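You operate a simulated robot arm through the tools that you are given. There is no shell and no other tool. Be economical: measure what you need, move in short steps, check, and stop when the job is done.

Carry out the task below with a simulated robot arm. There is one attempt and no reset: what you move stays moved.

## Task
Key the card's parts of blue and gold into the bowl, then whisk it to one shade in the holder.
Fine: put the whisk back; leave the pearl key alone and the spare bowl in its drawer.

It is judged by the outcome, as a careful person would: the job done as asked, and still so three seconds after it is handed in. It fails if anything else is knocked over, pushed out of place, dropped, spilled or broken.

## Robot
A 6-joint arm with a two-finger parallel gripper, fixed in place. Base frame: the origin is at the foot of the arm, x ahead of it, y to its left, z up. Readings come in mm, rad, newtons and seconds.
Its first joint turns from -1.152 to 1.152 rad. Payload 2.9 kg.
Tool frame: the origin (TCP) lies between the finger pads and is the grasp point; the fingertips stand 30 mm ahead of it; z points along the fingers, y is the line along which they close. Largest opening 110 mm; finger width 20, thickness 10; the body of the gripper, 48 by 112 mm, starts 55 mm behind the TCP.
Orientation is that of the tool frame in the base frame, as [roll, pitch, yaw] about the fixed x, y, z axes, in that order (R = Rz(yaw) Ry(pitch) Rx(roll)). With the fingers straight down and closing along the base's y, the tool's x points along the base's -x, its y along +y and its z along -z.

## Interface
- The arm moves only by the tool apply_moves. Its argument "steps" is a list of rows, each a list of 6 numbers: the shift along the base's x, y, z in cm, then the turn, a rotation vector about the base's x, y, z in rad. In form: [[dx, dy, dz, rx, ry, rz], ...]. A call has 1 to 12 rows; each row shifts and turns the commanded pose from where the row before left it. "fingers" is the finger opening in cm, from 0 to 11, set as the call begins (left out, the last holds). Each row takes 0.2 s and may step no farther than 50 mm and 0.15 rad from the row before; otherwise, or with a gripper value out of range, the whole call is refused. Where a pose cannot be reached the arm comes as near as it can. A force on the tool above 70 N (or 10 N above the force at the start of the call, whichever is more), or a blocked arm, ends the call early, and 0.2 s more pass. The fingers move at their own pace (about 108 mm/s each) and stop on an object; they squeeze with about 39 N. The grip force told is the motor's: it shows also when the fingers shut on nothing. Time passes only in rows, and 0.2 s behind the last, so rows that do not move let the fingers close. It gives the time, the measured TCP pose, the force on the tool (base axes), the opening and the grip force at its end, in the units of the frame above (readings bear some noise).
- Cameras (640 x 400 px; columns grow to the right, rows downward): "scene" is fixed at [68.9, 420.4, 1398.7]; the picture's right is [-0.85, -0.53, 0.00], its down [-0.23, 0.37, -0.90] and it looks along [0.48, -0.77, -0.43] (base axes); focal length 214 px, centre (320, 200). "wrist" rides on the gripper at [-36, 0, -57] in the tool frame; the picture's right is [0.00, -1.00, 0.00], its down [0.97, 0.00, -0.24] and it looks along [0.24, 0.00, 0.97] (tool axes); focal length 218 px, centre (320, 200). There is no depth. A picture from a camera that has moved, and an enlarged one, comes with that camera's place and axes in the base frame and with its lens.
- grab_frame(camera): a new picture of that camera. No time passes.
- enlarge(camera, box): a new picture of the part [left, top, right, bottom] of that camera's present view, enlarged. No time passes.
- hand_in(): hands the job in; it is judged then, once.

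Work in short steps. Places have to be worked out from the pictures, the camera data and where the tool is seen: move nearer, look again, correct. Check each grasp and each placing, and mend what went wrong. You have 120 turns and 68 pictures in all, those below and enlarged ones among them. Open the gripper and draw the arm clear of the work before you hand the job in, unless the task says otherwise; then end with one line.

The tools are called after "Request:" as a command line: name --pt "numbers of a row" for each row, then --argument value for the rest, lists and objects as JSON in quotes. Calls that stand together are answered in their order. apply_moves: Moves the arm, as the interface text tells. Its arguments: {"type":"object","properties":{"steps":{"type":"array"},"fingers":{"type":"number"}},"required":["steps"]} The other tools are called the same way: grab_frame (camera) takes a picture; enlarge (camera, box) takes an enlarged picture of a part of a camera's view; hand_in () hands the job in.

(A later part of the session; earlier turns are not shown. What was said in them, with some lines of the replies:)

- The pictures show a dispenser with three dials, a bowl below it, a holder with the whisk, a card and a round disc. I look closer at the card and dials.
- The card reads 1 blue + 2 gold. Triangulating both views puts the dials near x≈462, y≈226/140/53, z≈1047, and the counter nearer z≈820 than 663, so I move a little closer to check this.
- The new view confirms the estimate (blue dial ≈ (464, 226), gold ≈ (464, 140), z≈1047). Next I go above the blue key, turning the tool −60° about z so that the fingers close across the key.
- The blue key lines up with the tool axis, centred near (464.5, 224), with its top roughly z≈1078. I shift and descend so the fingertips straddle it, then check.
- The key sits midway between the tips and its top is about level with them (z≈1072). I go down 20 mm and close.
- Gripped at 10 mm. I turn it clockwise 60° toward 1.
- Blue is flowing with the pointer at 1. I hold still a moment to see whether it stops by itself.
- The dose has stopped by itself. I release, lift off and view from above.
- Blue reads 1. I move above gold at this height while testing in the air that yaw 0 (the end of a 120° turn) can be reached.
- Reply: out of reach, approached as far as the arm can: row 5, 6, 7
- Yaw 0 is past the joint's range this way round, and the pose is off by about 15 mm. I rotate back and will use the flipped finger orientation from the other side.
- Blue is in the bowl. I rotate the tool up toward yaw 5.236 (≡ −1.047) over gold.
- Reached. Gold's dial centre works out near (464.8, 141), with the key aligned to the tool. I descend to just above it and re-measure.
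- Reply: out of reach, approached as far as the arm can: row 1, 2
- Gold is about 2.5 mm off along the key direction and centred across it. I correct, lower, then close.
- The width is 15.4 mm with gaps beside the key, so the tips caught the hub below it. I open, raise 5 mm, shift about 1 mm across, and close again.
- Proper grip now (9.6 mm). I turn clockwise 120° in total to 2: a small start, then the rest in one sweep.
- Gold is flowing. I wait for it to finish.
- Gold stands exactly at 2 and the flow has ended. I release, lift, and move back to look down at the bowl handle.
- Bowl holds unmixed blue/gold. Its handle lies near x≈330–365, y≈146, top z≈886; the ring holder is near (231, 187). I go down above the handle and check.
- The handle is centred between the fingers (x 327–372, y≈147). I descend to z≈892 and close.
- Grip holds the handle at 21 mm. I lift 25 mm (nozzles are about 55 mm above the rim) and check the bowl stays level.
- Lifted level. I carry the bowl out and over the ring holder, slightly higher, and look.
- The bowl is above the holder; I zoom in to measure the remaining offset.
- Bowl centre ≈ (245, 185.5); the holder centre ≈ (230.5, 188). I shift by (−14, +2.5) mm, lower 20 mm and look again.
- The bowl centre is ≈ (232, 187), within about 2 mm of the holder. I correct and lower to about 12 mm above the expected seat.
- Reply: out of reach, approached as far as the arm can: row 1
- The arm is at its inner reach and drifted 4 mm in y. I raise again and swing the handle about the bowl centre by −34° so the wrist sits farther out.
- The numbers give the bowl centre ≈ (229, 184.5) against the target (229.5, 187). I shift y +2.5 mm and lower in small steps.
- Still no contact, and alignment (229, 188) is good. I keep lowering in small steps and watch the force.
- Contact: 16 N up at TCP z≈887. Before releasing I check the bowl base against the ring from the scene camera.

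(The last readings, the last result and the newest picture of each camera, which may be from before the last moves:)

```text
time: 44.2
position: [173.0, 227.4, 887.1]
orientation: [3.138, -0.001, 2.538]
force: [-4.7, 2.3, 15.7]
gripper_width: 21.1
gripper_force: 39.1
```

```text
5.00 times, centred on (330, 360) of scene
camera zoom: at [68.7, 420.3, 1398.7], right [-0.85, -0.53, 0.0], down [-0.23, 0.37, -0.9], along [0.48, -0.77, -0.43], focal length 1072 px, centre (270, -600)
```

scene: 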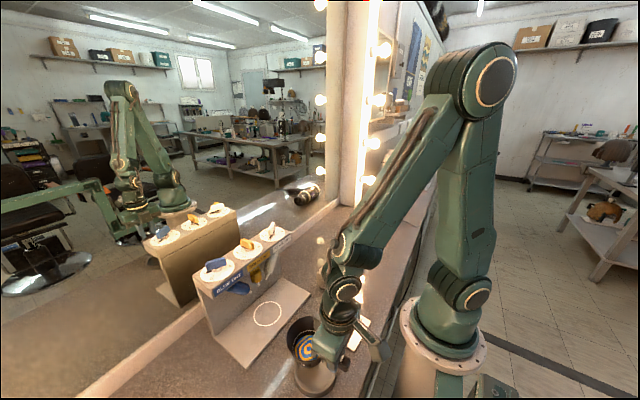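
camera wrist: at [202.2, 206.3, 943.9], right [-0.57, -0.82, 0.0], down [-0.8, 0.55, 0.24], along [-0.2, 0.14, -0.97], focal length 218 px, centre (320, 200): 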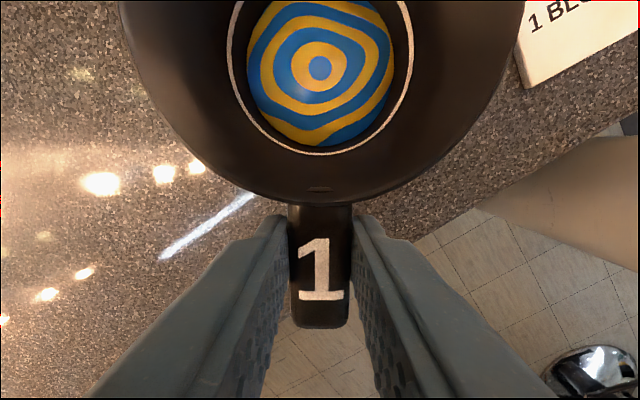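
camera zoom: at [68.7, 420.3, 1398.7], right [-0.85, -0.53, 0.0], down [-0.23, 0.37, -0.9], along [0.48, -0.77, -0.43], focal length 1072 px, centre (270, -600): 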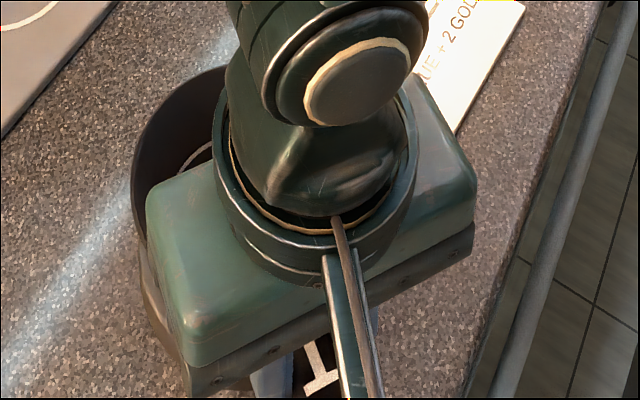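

This is inconclusive, but centring was within a few mm. I relieve 1.5 mm of pressure, then open slightly and check that the bowl stays level.

Request:
apply_moves --pt "0 0 0.12 0 0 0" --pt "0 0 0 0 0 0"

Request:
apply_moves --pt "0 0 0 0 0 0" --pt "0 0 0 0 0 0" --fingers 4.5

Request:
grab_frame --camera "wrist"

```text
time: 44.8
position: [170.6, 225.5, 886.6]
orientation: [3.141, -0.001, 2.537]
force: [-0.1, -0.1, -0.7]
gripper_width: 21.2
gripper_force: 39.1
```

```text
time: 45.4
position: [171.7, 227.4, 886.5]
orientation: [3.14, 0.0, 2.538]
force: [0.4, -0.6, -0.1]
gripper_width: 45.1
gripper_force: 0.1
```

```text
26 pictures are left
camera wrist: at [202.0, 206.4, 944.6], right [-0.57, -0.82, 0.0], down [-0.8, 0.55, 0.24], along [-0.2, 0.14, -0.97], focal length 218 px, centre (320, 200)
```

wrist: 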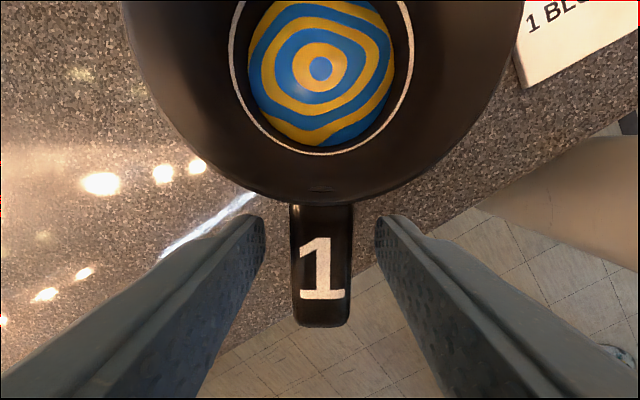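

The bowl stayed put and level. I rise straight up and look at the seating.

Request:
apply_moves --pt "0 0 2 0 0 0" --pt "0 0 4 0 0 0" --pt "0 0 5 0 0 0" --pt "1 -1.5 4.5 0 0 0.15" --pt "2.5 -3.5 2 0 0 0.15" --pt "2.5 -3.5 0 0 0 0.15" --pt "2.5 -3.5 0 0 0 0.15" --pt "2.5 -3.5 0 0 0 0" --pt "0 0 0 0 0 0" --fingers 6

Request:
enlarge --camera "scene" --box '[260, 240, 400, 400]'

Request:
grab_frame --camera "wrist"

```text
time: 47.4
position: [280.2, 71.9, 1061.3]
orientation: [3.14, 0.001, 3.137]
force: [0.4, 0.2, 0.7]
gripper_width: 59.8
gripper_force: 0.0
```

```text
2.50 times, centred on (330, 320) of scene
camera zoom: at [68.9, 420.3, 1398.7], right [-0.85, -0.53, 0.0], down [-0.23, 0.37, -0.9], along [0.48, -0.77, -0.43], focal length 536 px, centre (295, -100)
```

zoom: 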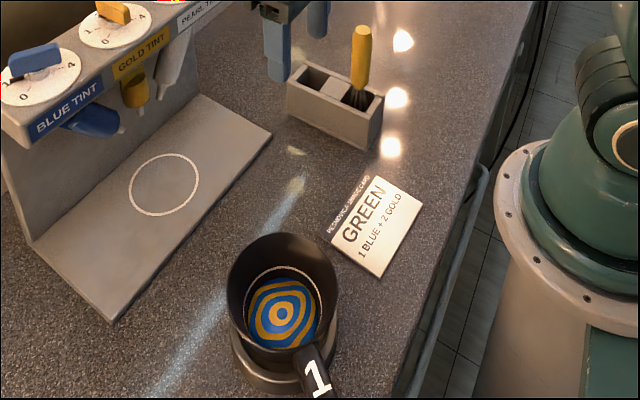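

```text
24 pictures are left
camera wrist: at [318.0, 71.1, 1119.1], right [0.0, -1.0, 0.0], down [-0.97, 0.0, 0.24], along [-0.24, 0.0, -0.97], focal length 218 px, centre (320, 200)
```

wrist: 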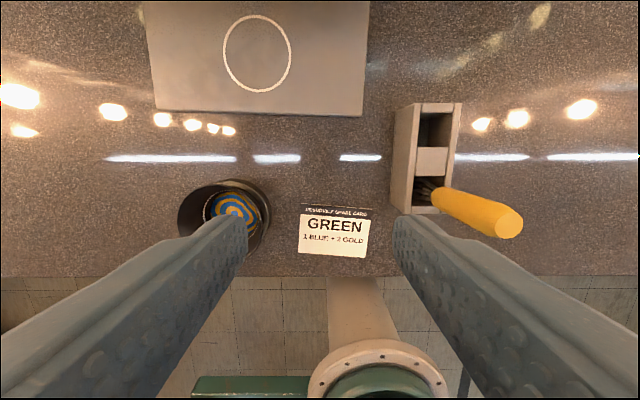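

The bowl sits concentric in the ring. The whisk handle is near-vertical at about (269, −50), from z≈895 to 990. I move above it and check.

Request:
apply_moves --pt "-0.4 -4 0 0 0 0" --pt "-0.4 -4 0 0 0 0" --pt "-0.3 -4.2 0 0 0 0" --pt "0 0 0 0 0 0"

Request:
grab_frame --camera "wrist"

Request:
enlarge --camera "scene" --box '[280, 200, 400, 300]'

```text
time: 48.4
position: [270.7, -51.2, 1061.3]
orientation: [3.141, -0.001, 3.137]
force: [-0.6, 1.2, 0.0]
gripper_width: 59.9
gripper_force: 0.0
```

```text
23 pictures are left
camera wrist: at [307.1, -51.0, 1118.3], right [0.0, -1.0, 0.0], down [-0.97, 0.0, 0.24], along [-0.24, 0.0, -0.97], focal length 218 px, centre (320, 200)
```

wrist: 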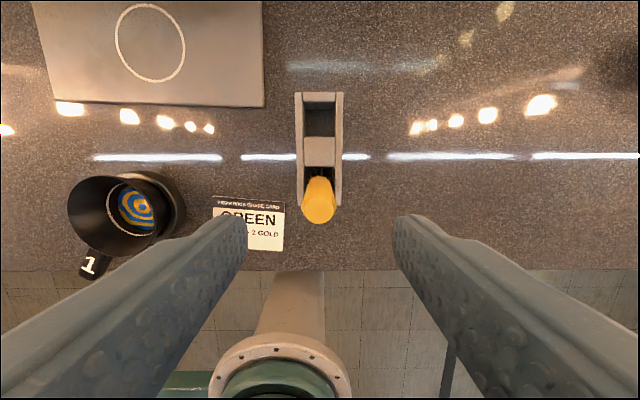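

```text
4.00 times, centred on (340, 250) of scene
camera zoom: at [68.9, 420.3, 1398.7], right [-0.85, -0.53, 0.0], down [-0.23, 0.37, -0.9], along [0.48, -0.77, -0.43], focal length 858 px, centre (240, 0)
```

zoom: 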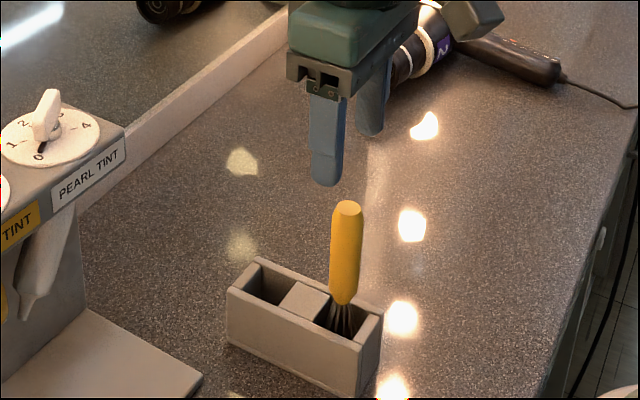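

The handle top is centred under the tool at (270, −50). I descend to z≈950 and close on the handle.

Request:
apply_moves --pt "0 0.05 -4 0 0 0" --pt "0 0 -4 0 0 0" --pt "0 0 -3 0 0 0" --pt "0 0 0 0 0 0"

Request:
grab_frame --camera "wrist"

```text
time: 49.4
position: [269.4, -49.8, 950.4]
orientation: [3.141, 0.0, 3.135]
force: [0.3, -0.1, -1.1]
gripper_width: 60.0
gripper_force: 0.0
```

```text
21 pictures are left
camera wrist: at [306.3, -50.1, 1008.2], right [0.0, -1.0, 0.0], down [-0.97, 0.0, 0.24], along [-0.24, 0.0, -0.97], focal length 218 px, centre (320, 200)
```

wrist: 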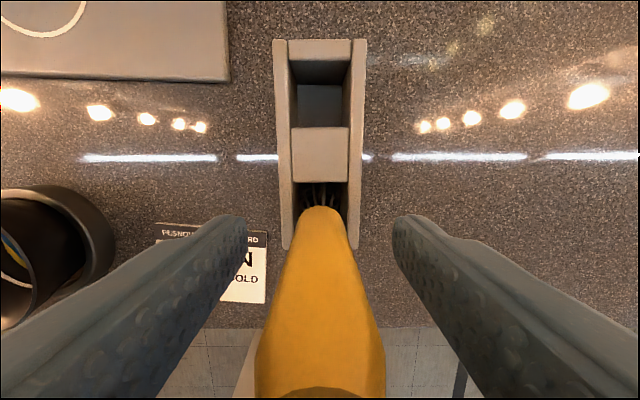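

The handle is centred between the fingers. Closing.

Request:
apply_moves --pt "0 0 0 0 0 0" --pt "0 0 0 0 0 0" --fingers 0

Request:
apply_moves --pt "0 0 2 0 0 0" --pt "0 0 4 0 0 0" --pt "0 0 4 0 0 0" --pt "0 0 0 0 0 0"

Request:
enlarge --camera "scene" --box '[280, 200, 400, 300]'

```text
time: 50.0
position: [270.1, -50.0, 951.2]
orientation: [-3.14, -0.001, 3.137]
force: [-0.9, -0.3, 0.4]
gripper_width: 22.6
gripper_force: 38.6
```

```text
time: 51.0
position: [270.6, -48.1, 1053.0]
orientation: [3.14, 0.0, 3.138]
force: [-0.6, 0.0, 0.4]
gripper_width: 22.6
gripper_force: 39.2
```

```text
4.00 times, centred on (340, 250) of scene
camera zoom: at [68.9, 420.4, 1398.7], right [-0.85, -0.53, 0.0], down [-0.23, 0.37, -0.9], along [0.48, -0.77, -0.43], focal length 858 px, centre (240, 0)
```

zoom: 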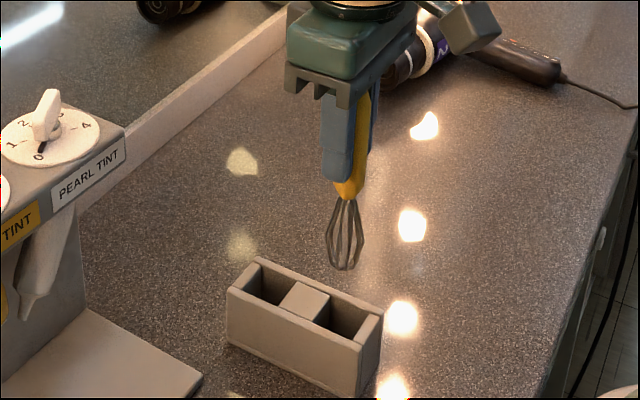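

Whisk held cleanly; its tip is about 121 mm below the TCP. I carry it above the bowl centre (229, 187).

Request:
apply_moves --pt "-0.7 3.9 0 0 0 0" --pt "-0.7 3.9 0 0 0 0" --pt "-0.7 3.9 0 0 0 0" --pt "-0.7 3.9 0 0 0 0" --pt "-0.7 3.9 0 0 0 0" --pt "-0.65 4.05 0 0 0 0" --pt "0 0 0 0 0 0"

Request:
enlarge --camera "scene" --box '[260, 270, 400, 400]'

Request:
grab_frame --camera "wrist"

```text
time: 52.6
position: [228.7, 185.7, 1049.5]
orientation: [3.14, 0.0, 3.136]
force: [0.0, -0.2, -0.3]
gripper_width: 22.2
gripper_force: 38.9
```

```text
3.08 times, centred on (330, 335) of scene
camera zoom: at [68.9, 420.4, 1398.7], right [-0.85, -0.53, 0.0], down [-0.23, 0.37, -0.9], along [0.48, -0.77, -0.43], focal length 660 px, centre (289, -215)
```

zoom: 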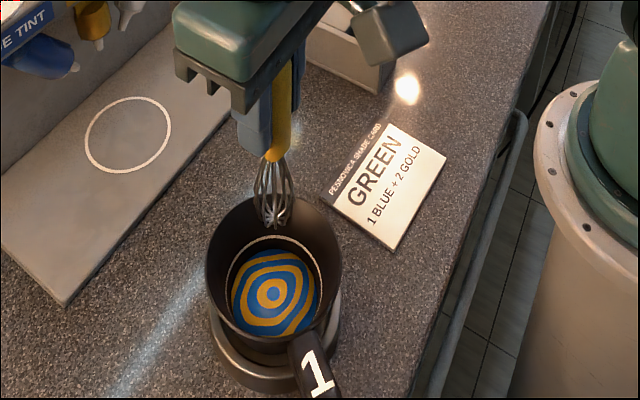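

```text
18 pictures are left
camera wrist: at [265.8, 186.0, 1108.4], right [-0.01, -1.0, 0.0], down [-0.97, 0.0, 0.24], along [-0.24, 0.0, -0.97], focal length 218 px, centre (320, 200)
```

wrist: 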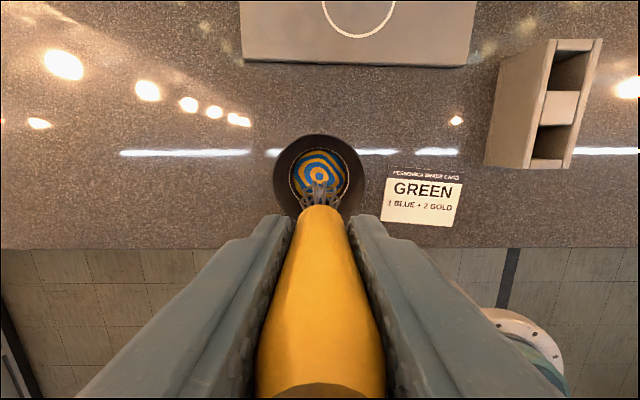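

Paint centre ≈ (231.5, 186.5). I shift slightly and lower the whisk to just at the paint.

Request:
apply_moves --pt "0.25 0.05 -2.5 0 0 0" --pt "0 0 -2.5 0 0 0" --pt "0 0 -2 0 0 0" --pt "0 0 -1 0 0 0" --pt "0 0 0 0 0 0"

Request:
enlarge --camera "scene" --box '[280, 310, 360, 400]'

```text
time: 53.8
position: [231.6, 185.8, 970.3]
orientation: [3.14, -0.001, 3.137]
force: [-0.9, 0.4, 0.2]
gripper_width: 22.3
gripper_force: 39.3
```

```text
4.44 times, centred on (320, 355) of scene
camera zoom: at [68.9, 420.4, 1398.7], right [-0.85, -0.53, 0.0], down [-0.23, 0.37, -0.9], along [0.48, -0.77, -0.43], focal length 953 px, centre (320, -489)
```

zoom: 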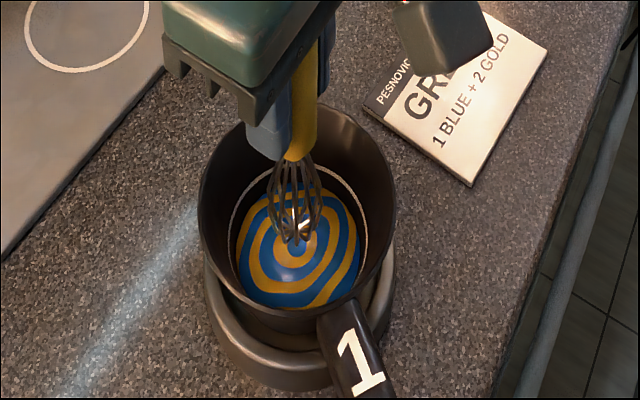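

The whisk tip is just above the paint centre. I lower 6 mm in small steps while watching the force.

Request:
apply_moves --pt "0 0 -0.3 0 0 0" --pt "0 0 -0.3 0 0 0" --pt "0 0 0 0 0 0"

Request:
apply_moves --pt "1.0 0 0 0 0 0" --pt "-0.29 0.71 0 0 0 0" --pt "-0.71 0.29 0 0 0 0" --pt "-0.71 -0.29 0 0 0 0" --pt "-0.29 -0.71 0 0 0 0" --pt "0.29 -0.71 0 0 0 0" --pt "0.71 -0.29 0 0 0 0" --pt "0.71 0.29 0 0 0 0" --pt "0.29 0.71 0 0 0 0"

Request:
enlarge --camera "scene" --box '[280, 310, 360, 400]'

```text
time: 54.6
position: [232.2, 185.3, 966.2]
orientation: [-3.141, -0.001, 3.135]
force: [-0.9, -0.7, -0.7]
gripper_width: 22.5
gripper_force: 39.0
```

```text
time: 56.6
position: [242.2, 188.1, 966.8]
orientation: [-3.14, 0.002, 3.136]
force: [-0.4, 0.2, 0.2]
gripper_width: 22.6
gripper_force: 39.0
```

```text
4.44 times, centred on (320, 355) of scene
camera zoom: at [68.9, 420.4, 1398.7], right [-0.85, -0.53, 0.0], down [-0.23, 0.37, -0.9], along [0.48, -0.77, -0.43], focal length 953 px, centre (320, -489)
```

zoom: 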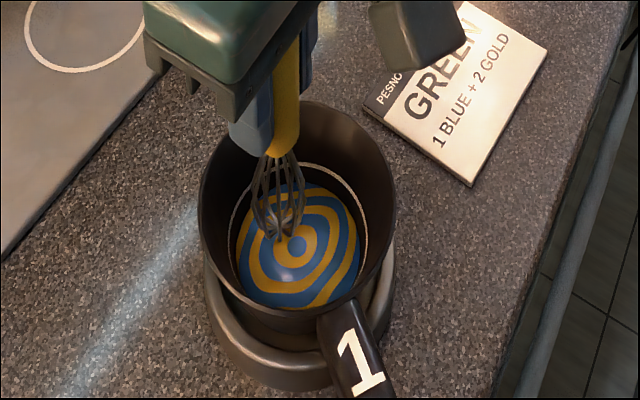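

No mixing yet and no contact force. I go a few mm lower and circle again.

Request:
apply_moves --pt "0 0 -0.3 0 0 0" --pt "0 0 -0.3 0 0 0" --pt "0 0 0 0 0 0"

Request:
apply_moves --pt "-0.29 0.71 0 0 0 0" --pt "-0.71 0.29 0 0 0 0" --pt "-0.71 -0.29 0 0 0 0" --pt "-0.29 -0.71 0 0 0 0" --pt "0.29 -0.71 0 0 0 0" --pt "0.71 -0.29 0 0 0 0" --pt "0.71 0.29 0 0 0 0" --pt "0.29 0.71 0 0 0 0"

Request:
enlarge --camera "scene" --box '[280, 310, 360, 400]'

```text
time: 57.4
position: [241.9, 187.8, 960.2]
orientation: [3.139, 0.0, 3.136]
force: [0.0, 0.2, -1.1]
gripper_width: 22.3
gripper_force: 39.0
```

```text
time: 59.2
position: [241.4, 186.0, 960.2]
orientation: [3.141, 0.0, 3.138]
force: [0.2, -0.2, -0.2]
gripper_width: 22.5
gripper_force: 39.2
```

```text
4.44 times, centred on (320, 355) of scene
camera zoom: at [68.9, 420.4, 1398.7], right [-0.85, -0.53, 0.0], down [-0.23, 0.37, -0.9], along [0.48, -0.77, -0.43], focal length 953 px, centre (320, -489)
```

zoom: 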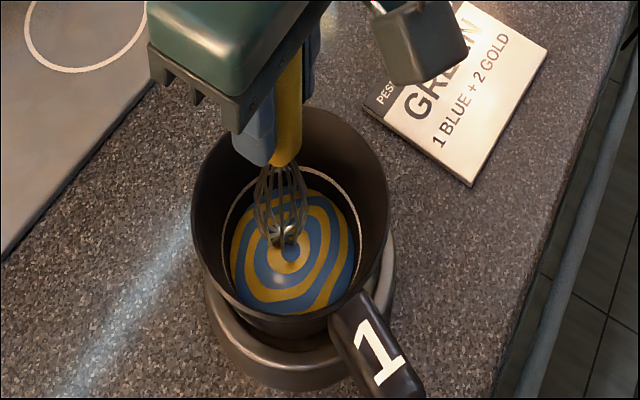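

The colours are blending; the bowl shifted slightly (apparently settling into the ring), now centred near (231, 189). I re-centre and whisk in smaller circles.

Request:
apply_moves --pt "-0.25 0.25 -0.1 0 0 0" --pt "-0.23 0.57 0 0 0 0" --pt "-0.57 0.23 0 0 0 0" --pt "-0.57 -0.23 0 0 0 0" --pt "-0.23 -0.57 0 0 0 0" --pt "0.23 -0.57 0 0 0 0" --pt "0.57 -0.23 0 0 0 0" --pt "0.57 0.23 0 0 0 0" --pt "0.23 0.57 0 0 0 0"

Request:
enlarge --camera "scene" --box '[280, 310, 360, 400]'

```text
time: 61.2
position: [238.7, 189.0, 958.4]
orientation: [3.14, 0.0, 3.139]
force: [-0.2, -0.5, -0.3]
gripper_width: 22.0
gripper_force: 38.8
```

```text
4.44 times, centred on (320, 355) of scene
camera zoom: at [68.9, 420.4, 1398.7], right [-0.85, -0.53, 0.0], down [-0.23, 0.37, -0.9], along [0.48, -0.77, -0.43], focal length 953 px, centre (320, -489)
```

zoom: 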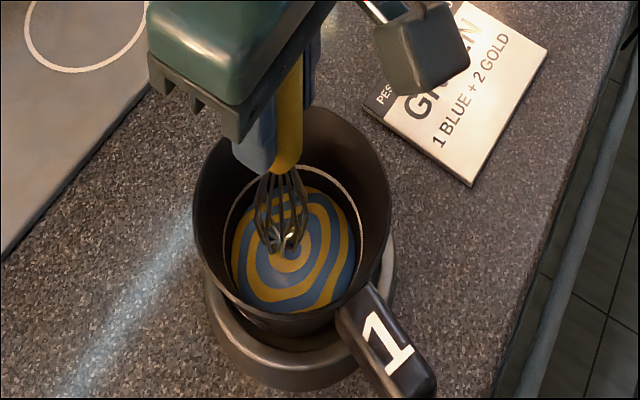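

It is blending further; the bowl is turning a bit with the whisk. I reverse direction with smaller circles centred at (230, 187).

Request:
apply_moves --pt "-0.2 -0.2 0 0 0 0" --pt "-0.2 -0.5 0 0 0 0" --pt "-0.5 -0.2 0 0 0 0" --pt "-0.5 0.2 0 0 0 0" --pt "-0.2 0.5 0 0 0 0" --pt "0.2 0.5 0 0 0 0" --pt "0.5 0.2 0 0 0 0" --pt "0.5 -0.2 0 0 0 0" --pt "0.2 -0.5 0 0 0 0"

Request:
apply_moves --pt "-0.2 -0.5 0 0 0 0" --pt "-0.5 -0.2 0 0 0 0" --pt "-0.5 0.2 0 0 0 0" --pt "-0.2 0.5 0 0 0 0" --pt "0.2 0.5 0 0 0 0" --pt "0.5 0.2 0 0 0 0" --pt "0.5 -0.2 0 0 0 0" --pt "0.2 -0.5 0 0 0 0"

Request:
enlarge --camera "scene" --box '[280, 310, 360, 400]'

```text
time: 63.2
position: [237.6, 186.5, 958.1]
orientation: [3.138, 0.0, 3.137]
force: [1.6, 0.7, -0.7]
gripper_width: 22.2
gripper_force: 38.7
```

```text
time: 65.0
position: [237.8, 187.7, 959.1]
orientation: [3.14, 0.0, 3.136]
force: [0.1, 0.1, -0.4]
gripper_width: 22.6
gripper_force: 38.3
```

```text
4.44 times, centred on (320, 355) of scene
camera zoom: at [68.9, 420.4, 1398.7], right [-0.85, -0.53, 0.0], down [-0.23, 0.37, -0.9], along [0.48, -0.77, -0.43], focal length 953 px, centre (320, -489)
```

zoom: 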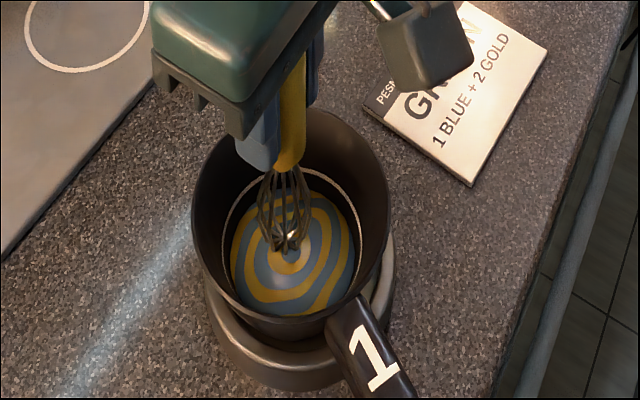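

Mixing progresses without force. I continue with six more revolutions, three each way.

Request:
apply_moves --pt "-0.2 -0.5 0 0 0 0" --pt "-0.5 -0.2 0 0 0 0" --pt "-0.5 0.2 0 0 0 0" --pt "-0.2 0.5 0 0 0 0" --pt "0.2 0.5 0 0 0 0" --pt "0.5 0.2 0 0 0 0" --pt "0.5 -0.2 0 0 0 0" --pt "0.2 -0.5 0 0 0 0" --pt "-0.2 -0.5 0 0 0 0" --pt "-0.5 -0.2 0 0 0 0" --pt "-0.5 0.2 0 0 0 0" --pt "-0.2 0.5 0 0 0 0"

Request:
apply_moves --pt "0.2 0.5 0 0 0 0" --pt "0.5 0.2 0 0 0 0" --pt "0.5 -0.2 0 0 0 0" --pt "0.2 -0.5 0 0 0 0" --pt "-0.2 -0.5 0 0 0 0" --pt "-0.5 -0.2 0 0 0 0" --pt "-0.5 0.2 0 0 0 0" --pt "-0.2 0.5 0 0 0 0" --pt "0.2 0.5 0 0 0 0" --pt "0.5 0.2 0 0 0 0" --pt "0.5 -0.2 0 0 0 0" --pt "0.2 -0.5 0 0 0 0"

Request:
apply_moves --pt "-0.2 0.5 0 0 0 0" --pt "-0.5 0.2 0 0 0 0" --pt "-0.5 -0.2 0 0 0 0" --pt "-0.2 -0.5 0 0 0 0" --pt "0.2 -0.5 0 0 0 0" --pt "0.5 -0.2 0 0 0 0" --pt "0.5 0.2 0 0 0 0" --pt "0.2 0.5 0 0 0 0" --pt "-0.2 0.5 0 0 0 0" --pt "-0.5 0.2 0 0 0 0" --pt "-0.5 -0.2 0 0 0 0" --pt "-0.2 -0.5 0 0 0 0"

Request:
apply_moves --pt "0.2 -0.5 0 0 0 0" --pt "0.5 -0.2 0 0 0 0" --pt "0.5 0.2 0 0 0 0" --pt "0.2 0.5 0 0 0 0" --pt "-0.2 0.5 0 0 0 0" --pt "-0.5 0.2 0 0 0 0" --pt "-0.5 -0.2 0 0 0 0" --pt "-0.2 -0.5 0 0 0 0" --pt "0.2 -0.5 0 0 0 0" --pt "0.5 -0.2 0 0 0 0" --pt "0.5 0.2 0 0 0 0" --pt "0.2 0.5 0 0 0 0"

Request:
enlarge --camera "scene" --box '[280, 310, 360, 400]'

```text
time: 67.6
position: [222.3, 186.0, 959.4]
orientation: [3.14, 0.001, 3.136]
force: [-0.6, -0.2, -0.7]
gripper_width: 22.5
gripper_force: 39.3
```

```text
time: 70.2
position: [237.1, 187.9, 958.9]
orientation: [3.14, -0.002, 3.134]
force: [-0.2, -0.4, -0.9]
gripper_width: 22.5
gripper_force: 38.8
```

```text
time: 72.8
position: [222.6, 186.6, 958.2]
orientation: [3.14, 0.001, 3.137]
force: [0.5, 0.4, -0.4]
gripper_width: 22.4
gripper_force: 39.1
```

```text
time: 75.4
position: [237.0, 186.3, 958.6]
orientation: [3.141, 0.0, 3.137]
force: [-0.4, 0.1, -0.1]
gripper_width: 22.6
gripper_force: 39.4
```

```text
4.44 times, centred on (320, 355) of scene
camera zoom: at [68.9, 420.4, 1398.7], right [-0.85, -0.53, 0.0], down [-0.23, 0.37, -0.9], along [0.48, -0.77, -0.43], focal length 953 px, centre (320, -489)
```

zoom: 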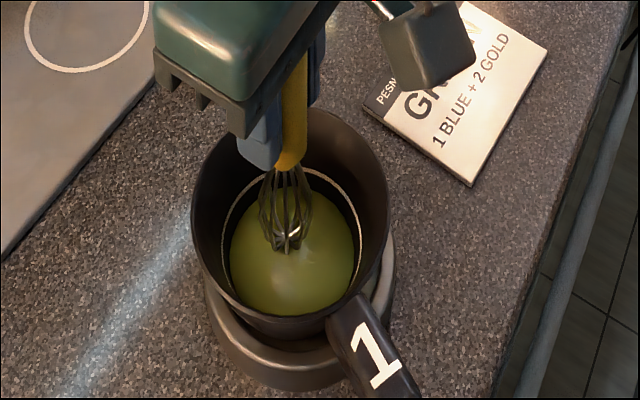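

One even green. I centre the whisk, lift it slowly, and pause for drips.

Request:
apply_moves --pt "-0.6 0 0.3 0 0 0" --pt "0 0 1 0 0 0" --pt "0 0 1 0 0 0" --pt "0 0 1.5 0 0 0" --pt "0 0 2.5 0 0 0" --pt "0 0 3 0 0 0" --pt "0 0 0 0 0 0" --pt "0 0 0 0 0 0" --pt "0 0 0 0 0 0" --pt "0 0 0 0 0 0" --pt "0 0 0 0 0 0"

Request:
enlarge --camera "scene" --box '[270, 290, 370, 400]'

```text
time: 77.8
position: [234.0, 188.0, 1051.1]
orientation: [-3.14, 0.0, 3.138]
force: [0.1, -0.2, -0.9]
gripper_width: 22.3
gripper_force: 38.8
```

```text
3.64 times, centred on (320, 345) of scene
camera zoom: at [68.9, 420.4, 1398.7], right [-0.85, -0.53, 0.0], down [-0.23, 0.37, -0.9], along [0.48, -0.77, -0.43], focal length 780 px, centre (320, -327)
```

zoom: 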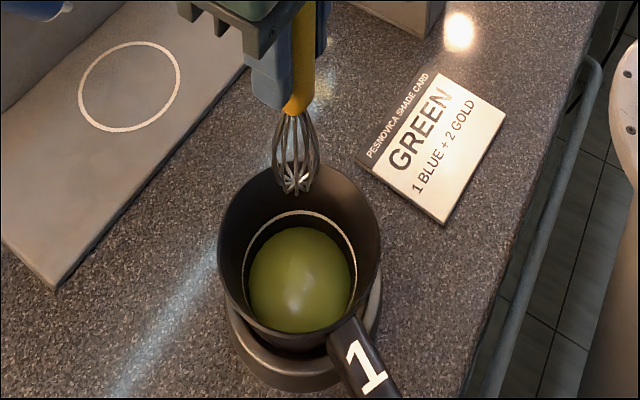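

The mix is uniform and there are no drips. I carry the whisk back above its slot, retracing the recorded grasp position.

Request:
apply_moves --pt "0.65 -3.9 0 0 0 0" --pt "0.65 -3.9 0 0 0 0" --pt "0.65 -3.9 0 0 0 0" --pt "0.65 -3.9 0 0 0 0" --pt "0.65 -4.0 0 0 0 0" --pt "0.7 -4.05 0 0 0 0" --pt "0 0 0 0 0 0"

Request:
apply_moves --pt "0 0 -2.5 0 0 0" --pt "0 0 0 0 0 0"

Request:
enlarge --camera "scene" --box '[280, 200, 400, 300]'

Request:
grab_frame --camera "wrist"

```text
time: 79.4
position: [271.3, -50.1, 1051.4]
orientation: [3.139, 0.0, 3.137]
force: [0.2, -1.0, 0.2]
gripper_width: 22.5
gripper_force: 39.5
```

```text
time: 80.0
position: [272.1, -50.3, 1026.1]
orientation: [3.141, 0.001, 3.137]
force: [-0.4, -0.6, -0.6]
gripper_width: 22.1
gripper_force: 38.4
```

```text
4.00 times, centred on (340, 250) of scene
camera zoom: at [68.9, 420.4, 1398.7], right [-0.85, -0.53, 0.0], down [-0.23, 0.37, -0.9], along [0.48, -0.77, -0.43], focal length 858 px, centre (240, 0)
```

zoom: 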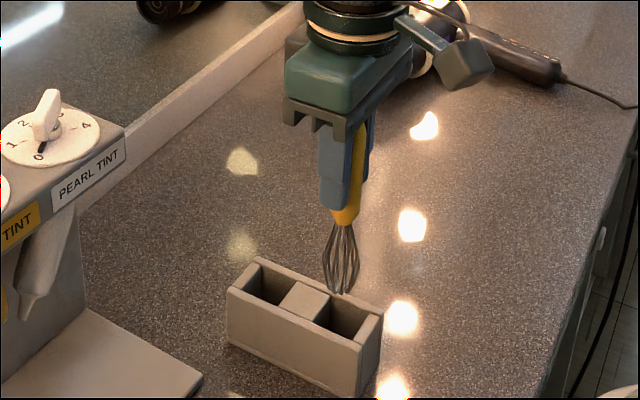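

```text
9 pictures are left
camera wrist: at [308.6, -50.3, 1084.6], right [0.0, -1.0, 0.0], down [-0.97, 0.0, 0.24], along [-0.24, 0.0, -0.97], focal length 218 px, centre (320, 200)
```

wrist: 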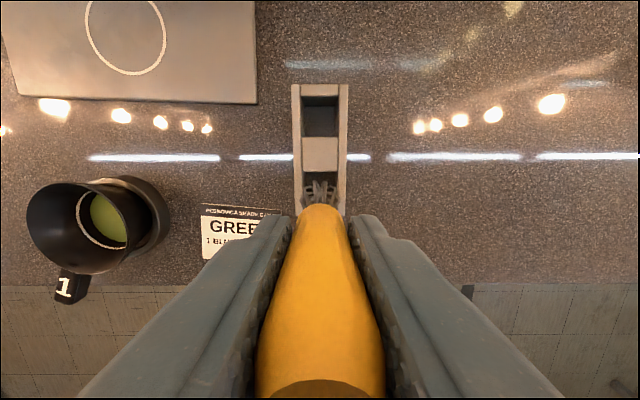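

Lined up as it was on the way out. I lower it into the slot in stages.

Request:
apply_moves --pt "0 0 -1.5 0 0 0" --pt "0 0 -1.5 0 0 0" --pt "0 0 0 0 0 0"

Request:
enlarge --camera "scene" --box '[310, 225, 390, 300]'

```text
time: 80.8
position: [272.0, -49.9, 996.9]
orientation: [-3.141, 0.0, 3.136]
force: [0.4, -0.6, -1.2]
gripper_width: 22.7
gripper_force: 39.1
```

```text
5.33 times, centred on (350, 262) of scene
camera zoom: at [68.9, 420.4, 1398.7], right [-0.85, -0.53, 0.0], down [-0.23, 0.37, -0.9], along [0.48, -0.77, -0.43], focal length 1144 px, centre (160, -133)
```

zoom: 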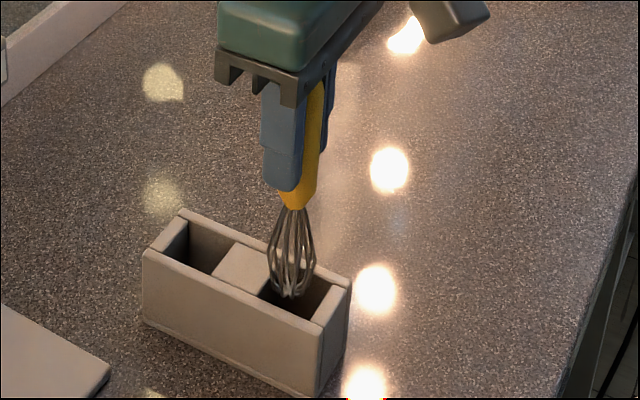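

The tip enters the slot, perhaps 1–2 mm toward its far side. I shift x −1.5 mm and continue down.

Request:
apply_moves --pt "-0.15 0 -1.0 0 0 0" --pt "0 0 -1.3 0 0 0" --pt "0 0 0 0 0 0"

Request:
apply_moves --pt "0 0 -1.0 0 0 0" --pt "0 0 -0.8 0 0 0" --pt "0 0 0 0 0 0"

Request:
enlarge --camera "scene" --box '[310, 225, 390, 300]'

```text
time: 81.6
position: [268.2, -49.1, 972.6]
orientation: [-3.141, -0.001, 3.137]
force: [-0.3, 0.6, -0.3]
gripper_width: 22.4
gripper_force: 38.6
```

```text
time: 82.4
position: [267.7, -50.1, 955.9]
orientation: [-3.141, 0.001, 3.135]
force: [-0.4, 0.6, -0.3]
gripper_width: 22.3
gripper_force: 39.1
```

```text
5.33 times, centred on (350, 262) of scene
camera zoom: at [68.9, 420.4, 1398.7], right [-0.85, -0.53, 0.0], down [-0.23, 0.37, -0.9], along [0.48, -0.77, -0.43], focal length 1144 px, centre (160, -133)
```

zoom: 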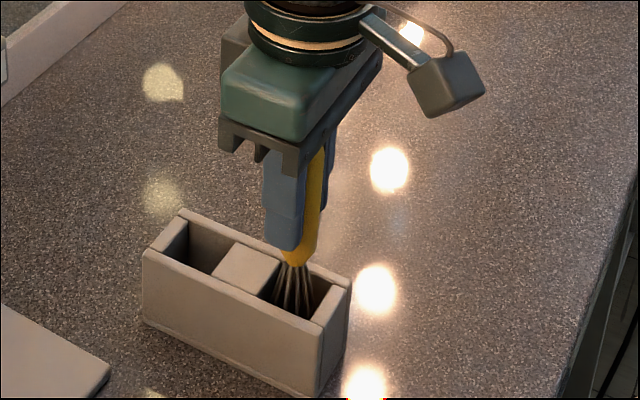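

In the slot without force. I lower the last 4.5 mm, release and rise.

Request:
apply_moves --pt "0 0 -0.25 0 0 0" --pt "0 0 -0.2 0 0 0" --pt "0 0 0 0 0 0"

Request:
apply_moves --pt "0 0 0 0 0 0" --pt "0 0 0 0 0 0" --fingers 5

Request:
apply_moves --pt "0 0 2 0 0 0" --pt "0 0 4 0 0 0" --pt "0 0 4 0 0 0" --pt "0 0 5 0 0 0" --pt "0 0 0 0 0 0"

Request:
enlarge --camera "scene" --box '[180, 200, 400, 400]'

```text
time: 83.2
position: [268.9, -48.8, 950.3]
orientation: [3.141, -0.001, 3.136]
force: [0.5, -0.8, -0.2]
gripper_width: 22.2
gripper_force: 38.9
```

```text
time: 83.8
position: [270.3, -49.0, 952.2]
orientation: [3.141, 0.001, 3.138]
force: [-0.4, 0.1, -0.6]
gripper_width: 49.9
gripper_force: 0.1
```

```text
time: 85.0
position: [268.8, -51.4, 1101.4]
orientation: [3.139, -0.001, 3.135]
force: [0.2, -0.3, -0.4]
gripper_width: 50.1
gripper_force: 0.1
```

```text
2.00 times, centred on (290, 300) of scene
camera zoom: at [68.9, 420.4, 1398.7], right [-0.85, -0.53, 0.0], down [-0.23, 0.37, -0.9], along [0.48, -0.77, -0.43], focal length 429 px, centre (380, 0)
```

zoom: 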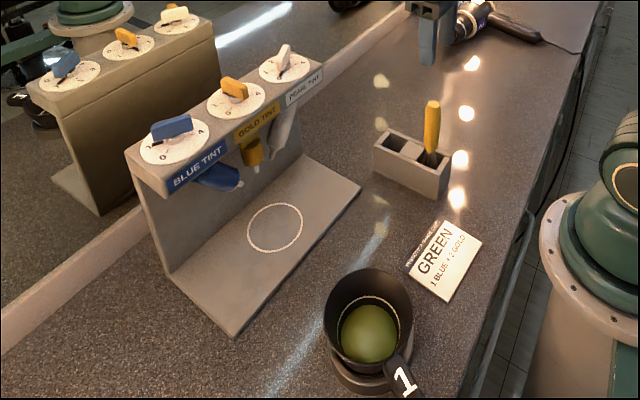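

Whisk is back upright and everything else stands in place. One last close look at the bowl's seat in the ring.

Request:
enlarge --camera "scene" --box '[325, 325, 400, 400]'

Request:
enlarge --camera "scene" --box '[330, 325, 405, 400]'

Request:
enlarge --camera "scene" --box '[280, 325, 400, 400]'

```text
5.33 times, centred on (362, 362) of scene
camera zoom: at [68.9, 420.4, 1398.7], right [-0.85, -0.53, 0.0], down [-0.23, 0.37, -0.9], along [0.48, -0.77, -0.43], focal length 1144 px, centre (93, -667)
```

zoom: 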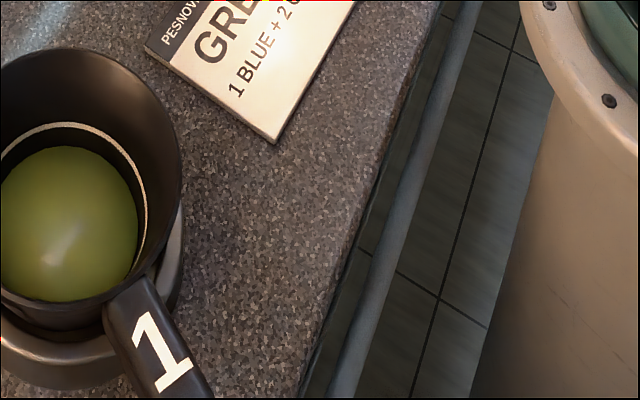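

```text
5.33 times, centred on (368, 362) of scene
camera zoom: at [68.9, 420.4, 1398.7], right [-0.85, -0.53, 0.0], down [-0.23, 0.37, -0.9], along [0.48, -0.77, -0.43], focal length 1144 px, centre (67, -667)
```

zoom: 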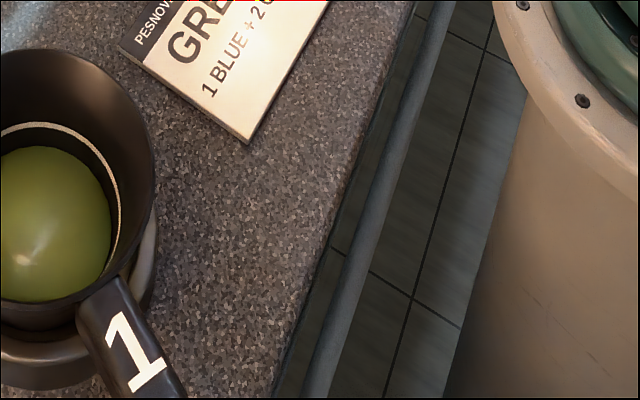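

```text
5.33 times, centred on (340, 362) of scene
camera zoom: at [68.9, 420.4, 1398.7], right [-0.85, -0.53, 0.0], down [-0.23, 0.37, -0.9], along [0.48, -0.77, -0.43], focal length 1144 px, centre (213, -667)
```

zoom: 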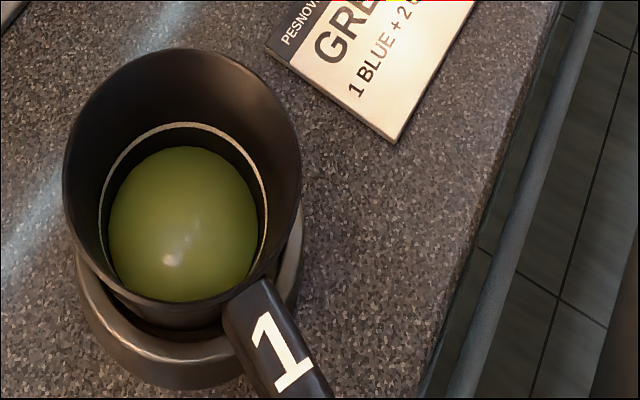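

The bowl sits level inside the ring, the green is even, and the gripper is open and clear. Handing in.

Request:
hand_in

```text
The job is handed in.
```

I keyed 1 part blue and 2 parts gold into the bowl, whisked it to one even green in the ring holder, and put the whisk back in its slot; the pearl key and spare bowl were not touched, and turning the keys shifted the dispenser a few millimetres.
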